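You operate a simulated robot arm through the tools that you are given. There is no shell and no other tool. Be economical: measure what you need, move in short steps, check, and stop when the job is done.

Carry out the task below with a simulated robot arm. There is one attempt and no reset: what you move stays moved.

TASK
Put the pack marked "pins" from the top track with the white strip on the flat carton there and the pack marked "caps" on top of the brown small carton there.

It is judged by the outcome, as a careful person would: the job done as asked, and still so three seconds after it is handed in. It fails if anything else is knocked over, pushed out of place, dropped, spilled or broken.

THE ROBOT
A 6-joint arm with a two-finger parallel gripper, fixed in place. Base frame: the origin is at the foot of the arm, x ahead of it, y to its left, z up; the work surface is at about z = 0. Lengths are in mm, angles in rad, forces in N, time in s.
With the tool pointing down near the work surface it reaches from about 140 to 580 mm from the base axis. Its first joint turns from -1.152 to 1.152 rad. Payload 2.1 kg.
Tool frame: the origin (TCP) lies between the finger pads and is the grasp point; the fingertips stand 30 mm ahead of it; z points along the fingers, y is the line along which they close. The gripper opens to 94 mm. The fingers are 28 mm wide and 10 mm thick; the gripper's body (50 by 96 mm) begins 55 mm behind the TCP.
Orientation is that of the tool frame in the base frame, as [roll, pitch, yaw] about the fixed x, y, z axes, in that order (R = Rz(yaw) Ry(pitch) Rx(roll)). With the fingers straight down and closing along the base's y, the tool's x points along the base's -x, its y along +y and its z along -z.

THE INTERFACE
- The arm moves only by the tool send_rows. Its argument "steps" is text: rows parted by semicolons, each of 6 numbers parted by spaces: the shift along the tool's x, y, z in mm, then the turn, a rotation vector about the tool's x, y, z in rad. In form: x y z rx ry rz; .... A call has 1 to 8 rows; each row shifts and turns the commanded pose from where the row before left it, along the tool's axes as they then stand. "claw" is the closure in counts, from 0 (fully open) to 255 (shut), set as the call begins (left out, the last holds). A row lasts 0.2 s, in which the tool goes at most 50 mm and 0.15 rad; a call with a longer step from one row to the next is refused whole, and so is a gripper value outside its range. A pose out of reach is approached as far as the arm can. The call stops where the force on the tool passes 40 N (or 10 N more than at its start, if that is more) or the arm is blocked; 0.2 s more then pass. The fingers move at their own pace (about 72 mm/s each) and stop on an object; they squeeze with about 38 N. The grip force told is the motor's: it shows also when the fingers shut on nothing. Time passes only in rows, and 0.2 s behind the last, so rows that do not move let the fingers close. It gives the time, the measured TCP pose, the force on the tool (base axes), the opening and the grip force at its end, in the units of the frame above (readings bear some noise).
- Cameras (640 x 400 px; columns grow to the right, rows downward): "scene" is fixed at [41.5, -366.5, 474.7]; the picture's right is [0.87, -0.49, 0.00], its down [-0.31, -0.55, -0.77] and it looks along [0.38, 0.67, -0.64] (base axes); focal length 255 px, centre (320, 200). "wrist" rides on the gripper at [-37, 0, -58] in the tool frame; the picture's right is [0.00, -1.00, 0.00], its down [0.97, 0.00, -0.24] and it looks along [0.24, 0.00, 0.97] (tool axes); focal length 218 px, centre (320, 200).
- camera(camera): a new picture of that camera. No time passes.
- pixel_to_xyz(camera, pixels): for up to 12 pixels [column, row] of the newest picture of that camera ("zoom" is the newest enlarged one), the place [x, y, z] in the base frame of the surface seen there, good to about 3 mm. No time passes.
- inspect(camera, box): a new picture of the part [left, top, right, bottom] of that camera's present view, enlarged. No time passes.
- job_done(): hands the job in; it is judged then, once.

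Work in short steps. Measure before you move; look again where a grasp or a placing could have gone wrong, and mend it. You have 60 turns and 22 pictures in all, the two below and enlarged ones among them. Open the gripper and draw the arm clear of the work before you hand the job in, unless the task says otherwise; then end with one line.

The tools are called after "Call:" as a command line: name --argument value ..., lists and objects as JSON in quotes. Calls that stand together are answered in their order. send_rows: Moves the arm, as the interface text tells. Its arguments: {"type":"object","properties":{"steps":{"type":"string"},"claw":{"type":"number"}},"required":["steps"]} The other tools are called the same way: camera (camera) takes a picture; pixel_to_xyz (camera, pixels) gives the place of the surface under pixels of a picture; inspect (camera, box) takes an enlarged picture of a part of a camera's view; job_done () hands the job in.

At the start:

```text
time: 0.0
ee_pos: [355.9, -100.9, 305.3]
ee_rot: [-3.139, 0.001, 3.137]
contact_force: [0.0, 0.0, 0.1]
width: 94.2
gripper_force: 0.1
```

scene: 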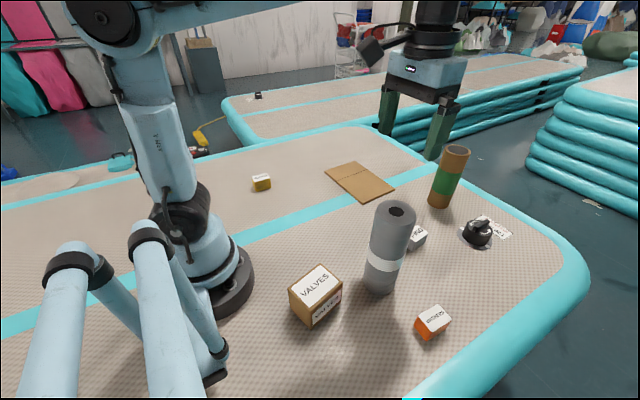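
wrist: 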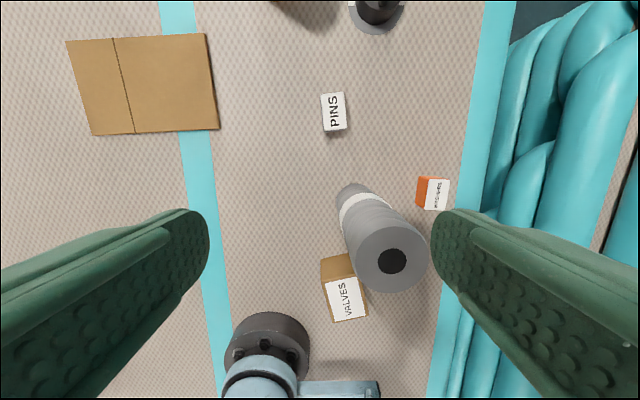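

I'll zoom in to read the labels in both views before measuring.

Call:
inspect --camera "scene" --box '[360, 190, 520, 350]'

Call:
inspect --camera "scene" --box '[220, 150, 400, 330]'

Call:
inspect --camera "wrist" --box '[260, 60, 480, 330]'

```text
2.50 times, centred on (440, 270) of scene
```

zoom: 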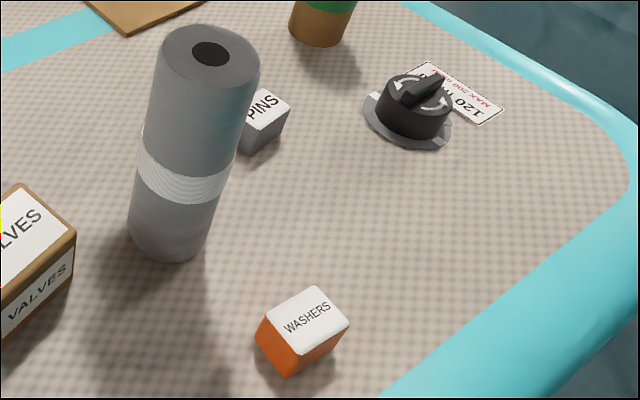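

```text
2.22 times, centred on (310, 240) of scene
```

zoom: 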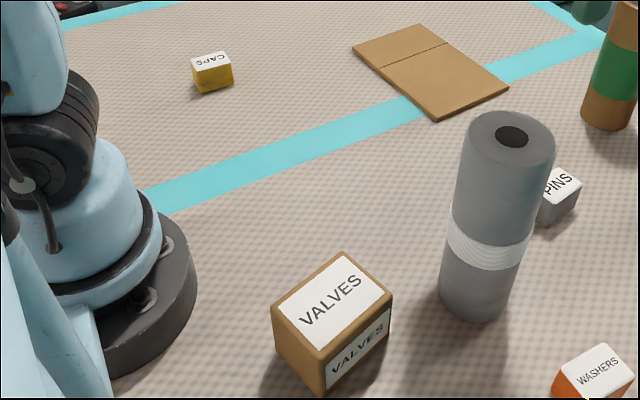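

```text
1.48 times, centred on (370, 195) of wrist
```

zoom: 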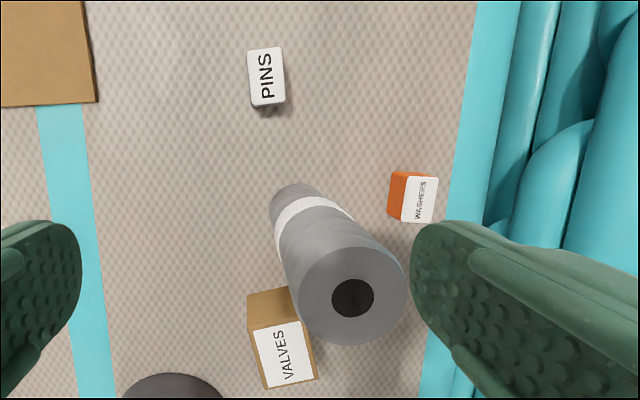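

Labels: PINS (grey, ~(333,111) wrist), CAPS (yellow, ~(261,183) scene), the brown small carton is VALVES, the flat carton is the brown sheet. Now I measure them.

Call:
pixel_to_xyz --camera "wrist" --pixels '[[322, 95], [343, 93], [346, 128], [326, 131], [67, 42], [205, 34], [219, 129], [92, 135], [327, 278], [360, 274], [368, 318], [334, 321]]'

Call:
pixel_to_xyz --camera "scene" --pixels '[[253, 177], [266, 174], [270, 179], [256, 184], [262, 190], [319, 266], [342, 288], [311, 307], [290, 287], [396, 210], [380, 285], [451, 150]]'

```text
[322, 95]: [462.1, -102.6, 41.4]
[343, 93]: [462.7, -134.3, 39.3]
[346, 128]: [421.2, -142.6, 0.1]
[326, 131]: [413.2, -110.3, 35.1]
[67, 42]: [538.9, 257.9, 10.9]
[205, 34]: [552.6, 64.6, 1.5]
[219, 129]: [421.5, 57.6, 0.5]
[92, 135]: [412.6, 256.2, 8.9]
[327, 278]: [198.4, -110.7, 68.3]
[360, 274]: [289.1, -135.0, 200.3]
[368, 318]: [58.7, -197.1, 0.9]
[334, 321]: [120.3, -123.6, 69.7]
```

```text
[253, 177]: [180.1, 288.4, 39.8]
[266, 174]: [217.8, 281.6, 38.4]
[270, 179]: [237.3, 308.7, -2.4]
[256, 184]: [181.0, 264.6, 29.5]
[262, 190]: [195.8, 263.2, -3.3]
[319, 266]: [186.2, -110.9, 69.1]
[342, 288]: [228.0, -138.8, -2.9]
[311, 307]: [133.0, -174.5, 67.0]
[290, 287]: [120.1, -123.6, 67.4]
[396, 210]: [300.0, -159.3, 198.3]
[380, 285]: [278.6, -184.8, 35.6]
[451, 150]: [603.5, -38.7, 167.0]
```

PINS top is around (438,-121,40) with a yaw of about 0.1. Next I check carton heights and caps details, and move above PINS at a safe height.

Call:
pixel_to_xyz --camera "wrist" --pixels '[[80, 60], [105, 60], [105, 120], [125, 60], [130, 115], [160, 85], [200, 45], [205, 120], [335, 112], [326, 100], [341, 124], [392, 262]]'

Call:
send_rows --steps "-40 -10 0 0 0 -0.05; -42 -10 0 0 0 -0.05; 0 0 50 0 0 0; 0 0 50 0 0 0; 0 0 0 0 0 0" --claw 0

Call:
camera --camera "wrist"

```text
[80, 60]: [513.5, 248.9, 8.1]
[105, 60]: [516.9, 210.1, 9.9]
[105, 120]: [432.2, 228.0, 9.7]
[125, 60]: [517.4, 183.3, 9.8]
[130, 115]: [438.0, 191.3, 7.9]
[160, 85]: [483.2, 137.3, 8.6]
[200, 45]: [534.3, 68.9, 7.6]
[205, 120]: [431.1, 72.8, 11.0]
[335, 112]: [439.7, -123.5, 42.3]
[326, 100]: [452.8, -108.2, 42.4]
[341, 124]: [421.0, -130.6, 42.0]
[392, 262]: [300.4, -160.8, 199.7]
```

```text
time: 1.2
ee_pos: [437.5, -120.8, 207.3]
ee_rot: [-3.14, 0.0, -3.043]
contact_force: [0.1, 0.2, -0.4]
width: 94.1
gripper_force: 0.1
```

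```text
16 pictures are left
```

wrist: 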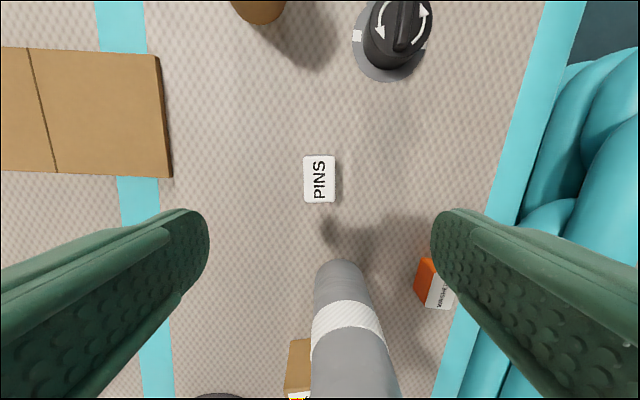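

PINS is now square with the view, centred at (319,180). I verify its centre and edges.

Call:
pixel_to_xyz --camera "wrist" --pixels '[[319, 180], [307, 160], [331, 160], [307, 199], [331, 199], [162, 59], [170, 174], [30, 55], [54, 168]]'

```text
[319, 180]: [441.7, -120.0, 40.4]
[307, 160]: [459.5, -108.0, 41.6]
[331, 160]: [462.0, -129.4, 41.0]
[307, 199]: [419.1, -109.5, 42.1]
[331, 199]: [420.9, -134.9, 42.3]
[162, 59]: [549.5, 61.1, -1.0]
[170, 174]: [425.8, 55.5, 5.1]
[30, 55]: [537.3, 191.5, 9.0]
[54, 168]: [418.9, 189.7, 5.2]
```

Centre is (440.5,-120.5,41). I descend to TCP z≈38 with the gripper open, clear of neighbours.

Call:
send_rows --steps "-3 0 45 0 0 0; 0 0 45 0 0 0; 0 0 45 0 0 0; 0 0 25 0 0 0; 0 0 9 0 0 0; 0 0 0 0 0 0"

Call:
send_rows --steps "0 0 0 0 0 0; 0 0 0 0 0 0; 0 0 0 0 0 0; 0 0 0 0 0 0; 0 0 0 0 0 0" --claw 255

```text
time: 2.6
ee_pos: [439.9, -118.6, 37.3]
ee_rot: [-3.139, 0.0, -3.044]
contact_force: [-0.1, 0.8, 1.4]
width: 93.9
gripper_force: 0.0
```

```text
time: 3.8
ee_pos: [440.6, -118.6, 36.6]
ee_rot: [-3.141, 0.0, -3.044]
contact_force: [0.3, -0.2, 0.5]
width: 37.5
gripper_force: 37.6
```

Gripped (37.5 mm, 38 N). I lift and check.

Call:
send_rows --steps "0 0 -20 0 0 0; 0 0 -40 0 0 0; 0 0 -40 0 0 0; 0 0 0 0 0 0"

Call:
send_rows --steps "-8 41.5 0 0 0 0; -11 41.5 0 0 0 0; -11 41.5 0 0 0 0; -11 41.5 0 0 0 0; -11 41.5 0 0 0 0; -12 41 0 0 0 0; 0 0 0 0 0 0; 0 0 0 0 0 0"

Call:
camera --camera "scene"

```text
time: 4.8
ee_pos: [438.8, -116.9, 137.7]
ee_rot: [-3.14, -0.001, -3.043]
contact_force: [0.2, 0.0, -0.1]
width: 37.1
gripper_force: 38.1
```

```text
time: 6.6
ee_pos: [483.7, 135.6, 134.4]
ee_rot: [-3.14, -0.001, -3.043]
contact_force: [-0.4, 0.9, -0.7]
width: 37.3
gripper_force: 38.2
```

```text
15 pictures are left
```

scene: 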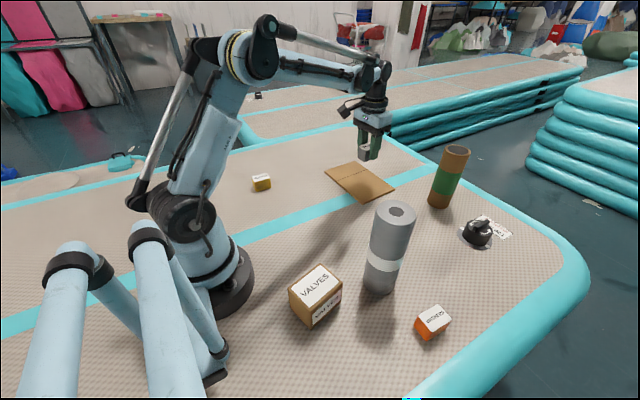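

PINS held over the carton. I lower to about 9 mm above the table grasp height, slowly at the end.

Call:
send_rows --steps "0 0 40 0 0 0; 0 0 30 0 0 0; 0 0 10 0 0 0; 0 0 3 0 0 0; 0 0 0 0 0 0"

Call:
send_rows --steps "0 0 2 0 0 0; 0 0 1 0 0 0; 0 0 0 0 0 0"

```text
time: 7.8
ee_pos: [483.3, 135.5, 52.4]
ee_rot: [-3.139, 0.0, -3.045]
contact_force: [-0.2, -1.3, -0.4]
width: 37.4
gripper_force: 37.6
```

```text
time: 8.6
ee_pos: [481.7, 136.9, 49.7]
ee_rot: [-3.141, 0.001, -3.044]
contact_force: [0.5, -0.1, -1.6]
width: 37.5
gripper_force: 37.9
```

No contact yet; I step down 1 mm at a time.

Call:
send_rows --steps "0 0 1 0 0 0; 0 0 1 0 0 0; 0 0 1 0 0 0; 0 0 0 0 0 0"

```text
time: 9.6
ee_pos: [481.8, 135.5, 47.3]
ee_rot: [-3.14, 0.001, -3.045]
contact_force: [0.3, 0.9, 0.1]
width: 37.2
gripper_force: 37.8
```

Call:
send_rows --steps "0 0 1 0 0 0; 0 0 1 0 0 0; 0 0 0 0 0 0"

Call:
inspect --camera "scene" --box '[310, 100, 430, 210]'

```text
time: 10.4
ee_pos: [481.6, 134.5, 44.3]
ee_rot: [-3.14, 0.0, -3.043]
contact_force: [-0.2, -0.5, 9.5]
width: 37.3
gripper_force: 38.1
```

```text
3.64 times, centred on (370, 155) of scene
```

zoom: 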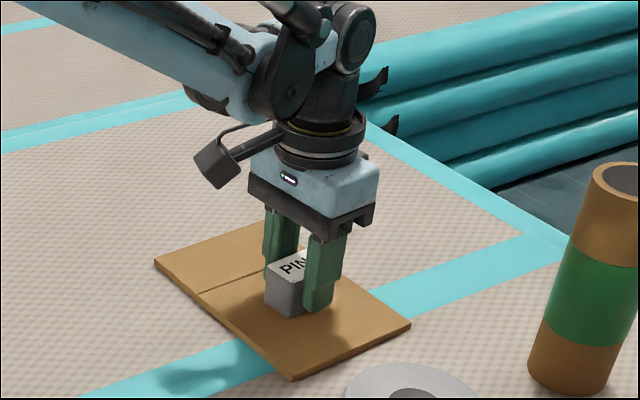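

Contact at 9.5 N, PINS on the carton. I release, retreat upward, and go over CAPS.

Call:
send_rows --steps "0 0 0 0 0 0; 0 0 0 0 0 0; 0 0 0 0 0 0; 0 0 0 0 0 0; 0 0 -20 0 0 0; 0 0 -45 0 0 0; 0 0 -45 0 0 0; 0 0 -40 0 0 0" --claw 0

Call:
send_rows --steps "38 24 0 0 0 0; 38 24 0 0 0 0; 38 24 0 0 0 0; 38 24 0 0 0 0; 38 24 0 0 0 0; 38 24 0 0 0 0; 38 24 0 0 0 0; 0 0 0 0 0 0"

Call:
camera --camera "wrist"

Call:
camera --camera "scene"

```text
time: 12.2
ee_pos: [479.7, 137.7, 195.2]
ee_rot: [-3.141, 0.0, -3.042]
contact_force: [-0.1, 0.1, -0.1]
width: 94.1
gripper_force: 0.2
```

```text
time: 14.0
ee_pos: [199.1, 276.1, 196.6]
ee_rot: [-3.141, -0.001, -3.044]
contact_force: [-0.2, 0.0, -0.1]
width: 94.2
gripper_force: 0.0
```

```text
13 pictures are left
```

wrist: 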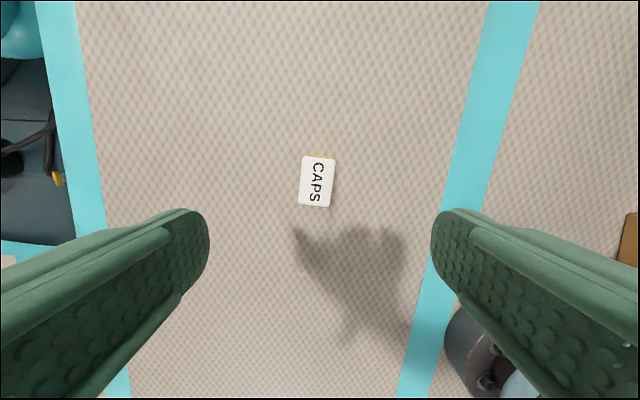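

```text
12 pictures are left
```

scene: 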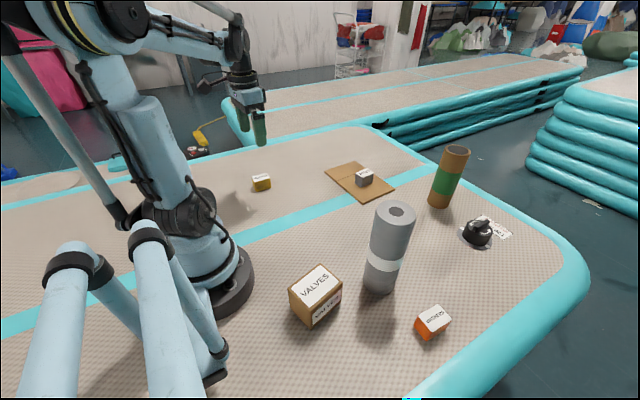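

PINS sits on the carton. CAPS at (316,181), tilted about 0.1 rad clockwise; I measure it and the VALVES top.

Call:
pixel_to_xyz --camera "wrist" --pixels '[[316, 181], [305, 160], [332, 161], [301, 202], [328, 203]]'

Call:
inspect --camera "scene" --box '[275, 255, 355, 335]'

```text
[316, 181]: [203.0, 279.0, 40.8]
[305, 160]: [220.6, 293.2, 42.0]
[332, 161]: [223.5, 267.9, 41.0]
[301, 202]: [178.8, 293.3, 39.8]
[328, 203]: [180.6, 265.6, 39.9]
```

```text
5.00 times, centred on (315, 295) of scene
```

zoom: 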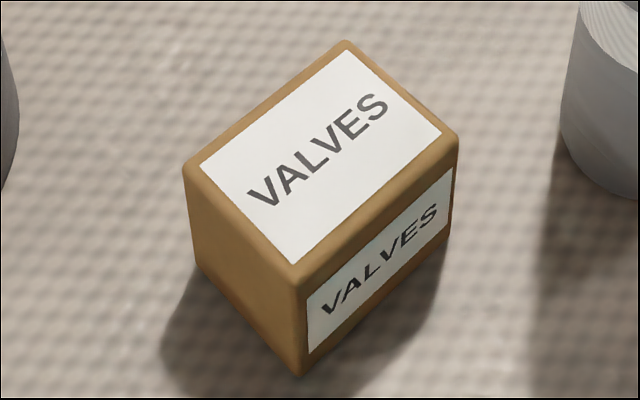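

CAPS centre ≈(201,280), aligned with base axes. I align and descend, measuring VALVES top as well.

Call:
pixel_to_xyz --camera "zoom" --pixels '[[345, 52], [440, 132], [292, 262], [202, 165], [320, 155], [346, 45], [452, 137], [295, 275], [190, 168], [570, 100]]'

Call:
send_rows --steps "-2 3.5 0 0 0 0.09; 0 0 45 0 0 0; 0 0 45 0 0 0; 0 0 40 0 0 0; 0 0 20 0 0 0; 0 0 8 0 0 0; 0 0 0 0 0 0"

```text
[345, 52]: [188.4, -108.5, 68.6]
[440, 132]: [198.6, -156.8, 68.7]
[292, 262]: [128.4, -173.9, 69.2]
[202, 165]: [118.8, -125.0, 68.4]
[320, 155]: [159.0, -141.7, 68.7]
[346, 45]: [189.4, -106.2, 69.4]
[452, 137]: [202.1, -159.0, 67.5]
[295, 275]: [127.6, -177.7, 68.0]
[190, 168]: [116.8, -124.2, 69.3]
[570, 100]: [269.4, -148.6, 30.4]
```

```text
time: 15.6
ee_pos: [202.5, 283.5, 40.6]
ee_rot: [-3.139, 0.001, -3.137]
contact_force: [0.0, -0.5, 0.6]
width: 94.0
gripper_force: 0.1
```

VALVES top: centre ≈(159,-141.5,69), yaw ≈0.235. I close on CAPS and lift.

Call:
send_rows --steps "0 -2 2 0 0 0; 0 0 0 0 0 0; 0 0 0 0 0 0; 0 0 0 0 0 0; 0 0 0 0 0 0; 0 0 0 0 0 0" --claw 255

Call:
send_rows --steps "0 0 -20 0 0 0; 0 0 -45 0 0 0; 0 0 -45 0 0 0; 0 0 -45 0 0 0; 0 0 -45 0 0 0; 0 0 0 0 0 0"

Call:
inspect --camera "scene" --box '[160, 20, 340, 200]'

```text
time: 17.0
ee_pos: [203.2, 281.6, 37.7]
ee_rot: [-3.141, 0.0, -3.134]
contact_force: [0.1, 0.1, -0.4]
width: 37.3
gripper_force: 38.5
```

```text
time: 18.4
ee_pos: [202.2, 276.6, 235.8]
ee_rot: [-3.141, -0.002, -3.133]
contact_force: [0.2, 0.6, -0.6]
width: 37.5
gripper_force: 38.2
```

```text
2.22 times, centred on (250, 110) of scene
```

zoom: 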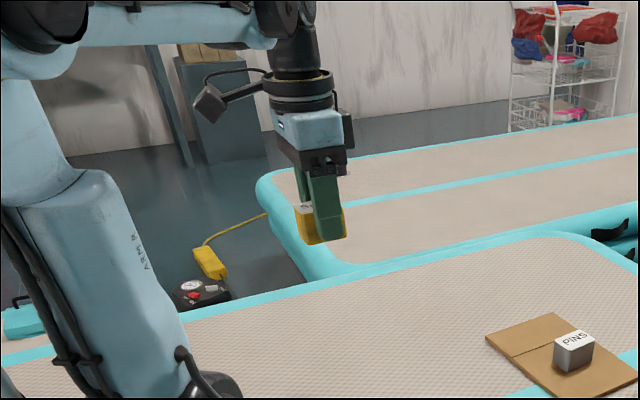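

CAPS held. I carry it at z≈235 along an arc staying clear of the robot's base and the grey roll.

Call:
send_rows --steps "-11.6 -43.4 0 0 0 0; -11.6 -43.4 0 0 0 0; -11.6 -43.4 0 0 0 0; -11.6 -43.4 0 0 0 0; -11.6 -43.4 0 0 0 0; 20 -40 0 0 0 0; 20 -40 0 0 0 0; 20 -40 0 0 0 0"

Call:
send_rows --steps "20 -40 0 0 0 0; 20 -40 0 0 0 0; 0 0 0 0 0 -0.12; 0 0 0 0 0 -0.12; 0 0 0 0 0 0; 0 0 0 0 0 0"

Call:
camera --camera "scene"

Call:
camera --camera "wrist"

```text
time: 20.2
ee_pos: [200.8, -55.0, 238.3]
ee_rot: [-3.141, 0.0, -3.135]
contact_force: [0.3, -0.2, -0.2]
width: 37.5
gripper_force: 38.1
```

```text
time: 21.6
ee_pos: [162.1, -139.1, 236.0]
ee_rot: [-3.14, 0.001, -2.894]
contact_force: [-0.6, 0.0, 0.1]
width: 37.4
gripper_force: 38.6
```

```text
9 pictures are left
```

scene: 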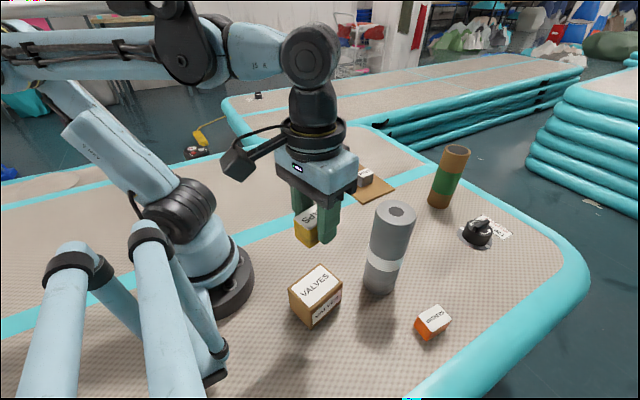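

```text
8 pictures are left
```

wrist: 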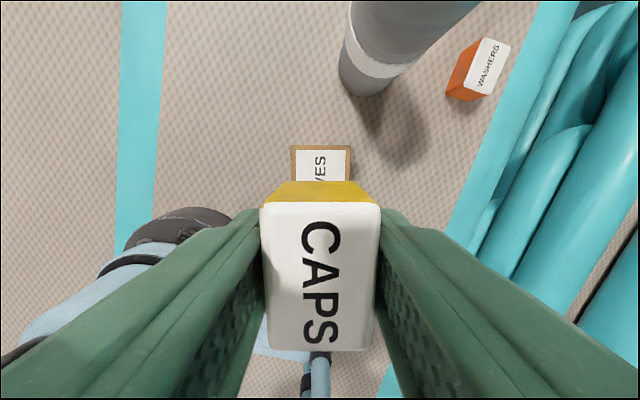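

Aligned over VALVES. I check where the black wrist bracket and nearby arm parts are before descending.

Call:
pixel_to_xyz --camera "scene" --pixels '[[238, 165], [225, 165], [245, 178], [203, 205], [214, 245], [245, 265], [165, 350], [308, 238], [190, 290]]'

Call:
pixel_to_xyz --camera "wrist" --pixels '[[295, 148], [350, 147], [293, 178], [350, 178], [320, 160]]'

```text
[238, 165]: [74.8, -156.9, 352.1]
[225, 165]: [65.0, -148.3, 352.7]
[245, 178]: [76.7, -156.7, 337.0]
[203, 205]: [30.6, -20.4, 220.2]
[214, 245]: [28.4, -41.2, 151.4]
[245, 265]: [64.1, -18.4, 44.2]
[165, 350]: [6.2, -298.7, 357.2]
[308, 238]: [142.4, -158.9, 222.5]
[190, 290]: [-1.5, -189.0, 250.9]
```

```text
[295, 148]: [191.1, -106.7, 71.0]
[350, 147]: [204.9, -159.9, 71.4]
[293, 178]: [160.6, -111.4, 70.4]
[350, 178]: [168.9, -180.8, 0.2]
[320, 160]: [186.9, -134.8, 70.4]
```

The bracket's bottom would end near z≈209 around (70,-150); I check the blue tubes' nearest edges.

Call:
pixel_to_xyz --camera "scene" --pixels '[[165, 255], [176, 262], [185, 280], [200, 310], [215, 340], [205, 375], [190, 340], [150, 235], [195, 390], [220, 175], [258, 165], [228, 150]]'

```text
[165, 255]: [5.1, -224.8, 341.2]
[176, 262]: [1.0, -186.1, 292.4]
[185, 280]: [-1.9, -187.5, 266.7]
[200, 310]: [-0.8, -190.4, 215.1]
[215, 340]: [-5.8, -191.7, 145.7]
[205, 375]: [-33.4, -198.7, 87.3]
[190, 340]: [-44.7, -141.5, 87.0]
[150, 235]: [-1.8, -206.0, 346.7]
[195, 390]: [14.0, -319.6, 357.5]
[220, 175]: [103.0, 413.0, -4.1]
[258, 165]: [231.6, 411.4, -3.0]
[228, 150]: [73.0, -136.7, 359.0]
```

Clearance is fine (tubes at x≤5, bracket at x≥58). I lower to about 5 mm above the carton top.

Call:
send_rows --steps "1 -2 35 0 0 0; 0 0 35 0 0 0; 0 0 30 0 0 0; 0 0 15 0 0 0; 0 0 7 0 0 0; 0 0 0 0 0 0; 0 0 0 0 0 0"

Call:
inspect --camera "scene" --box '[240, 180, 400, 340]'

```text
time: 23.2
ee_pos: [163.6, -141.0, 113.5]
ee_rot: [-3.139, -0.001, -2.893]
contact_force: [0.1, 0.9, -0.1]
width: 37.3
gripper_force: 37.7
```

```text
2.50 times, centred on (320, 260) of scene
```

zoom: 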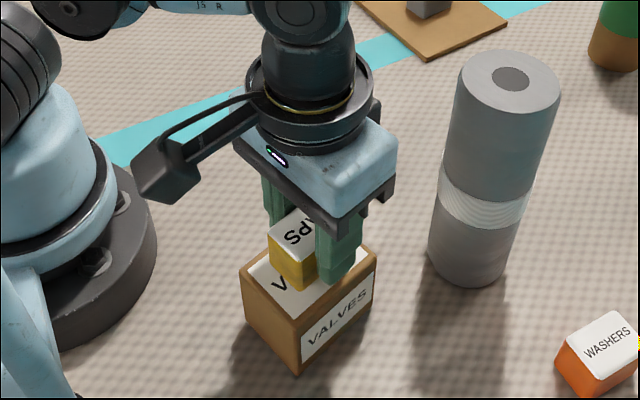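

Well placed over the carton. I step down until contact.

Call:
send_rows --steps "1.5 0 2 0 0 0; 0 0 1 0 0 0; 0 0 1 0 0 0; 0 0 0 0 0 0"

Call:
send_rows --steps "0 0 1 0 0 0; 0 0 1 0 0 0; 0 0 0 0 0 0"

```text
time: 24.2
ee_pos: [161.0, -140.8, 109.8]
ee_rot: [-3.14, 0.001, -2.894]
contact_force: [1.4, 1.1, -0.2]
width: 37.5
gripper_force: 38.3
```

```text
time: 25.0
ee_pos: [160.6, -141.3, 108.9]
ee_rot: [-3.14, 0.0, -2.895]
contact_force: [-0.9, -0.6, -0.6]
width: 37.1
gripper_force: 38.0
```

Call:
send_rows --steps "0 0 1 0 0 0; 0 0 0 0 0 0"

Call:
send_rows --steps "0 0 0.7 0 0 0; 0 0 0 0 0 0"

```text
time: 25.6
ee_pos: [161.1, -141.8, 106.2]
ee_rot: [-3.139, -0.001, -2.894]
contact_force: [-0.3, 0.8, -0.5]
width: 37.6
gripper_force: 37.8
```

```text
time: 26.2
ee_pos: [161.4, -141.9, 107.1]
ee_rot: [-3.14, 0.001, -2.894]
contact_force: [0.5, -0.6, 0.3]
width: 37.4
gripper_force: 38.0
```

Call:
send_rows --steps "0 0 0.7 0 0 0; 0 0 0 0 0 0"

```text
time: 26.8
ee_pos: [160.5, -141.1, 105.8]
ee_rot: [-3.139, 0.001, -2.894]
contact_force: [0.7, -0.2, 0.1]
width: 37.3
gripper_force: 38.3
```

Call:
send_rows --steps "0 0 0.7 0 0 0; 0 0 0 0 0 0"

```text
time: 27.4
ee_pos: [160.8, -142.0, 105.9]
ee_rot: [-3.14, 0.0, -2.893]
contact_force: [-1.5, 1.5, 24.0]
width: 37.3
gripper_force: 38.0
```

Contact (24 N). I ease up slightly, release, and retreat upward.

Call:
send_rows --steps "0 0 -0.5 0 0 0; 0 0 0 0 0 0"

Call:
send_rows --steps "0 0 0 0 0 0; 0 0 0 0 0 0; 0 0 0 0 0 0; 0 0 0 0 0 0; 0 0 -15 0 0 0; 0 0 -40 0 0 0; 0 0 -45 0 0 0; 0 0 -45 0 0 0" --claw 0

Call:
send_rows --steps "0 0 -40 0 0 0; -20 40 0 0 0 0; -20 40 0 0 0 0; -20 40 0 0 0 0; -20 40 0 0 0 0; 0 0 0 0 0 0"

Call:
camera --camera "scene"

```text
time: 28.0
ee_pos: [160.7, -140.8, 105.4]
ee_rot: [-3.137, -0.002, -2.895]
contact_force: [-5.0, -4.6, 18.1]
width: 37.3
gripper_force: 38.0
```

```text
time: 29.8
ee_pos: [161.1, -137.1, 250.9]
ee_rot: [-3.141, 0.0, -2.894]
contact_force: [0.1, -0.1, 0.0]
width: 93.9
gripper_force: 0.0
```

```text
time: 31.2
ee_pos: [196.8, 35.8, 290.1]
ee_rot: [-3.14, -0.002, -2.895]
contact_force: [0.3, -0.9, -0.1]
width: 94.0
gripper_force: 0.1
```

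```text
6 pictures are left
```

scene: 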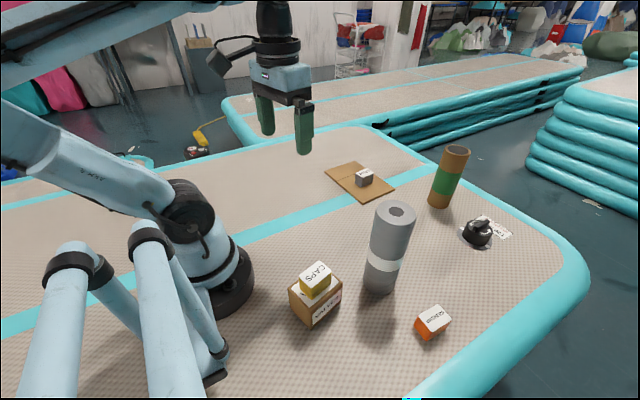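

CAPS rests squarely on VALVES and PINS on the flat carton. Everything else looks undisturbed and the arm is clear, so I hand in.

Call:
job_done

```text
The job is handed in.
```

The "pins" pack is on the flat carton and the "caps" pack is on top of the brown "valves" carton; the final picture showed nothing else moved, and I handed the job in with the gripper open and the arm clear.
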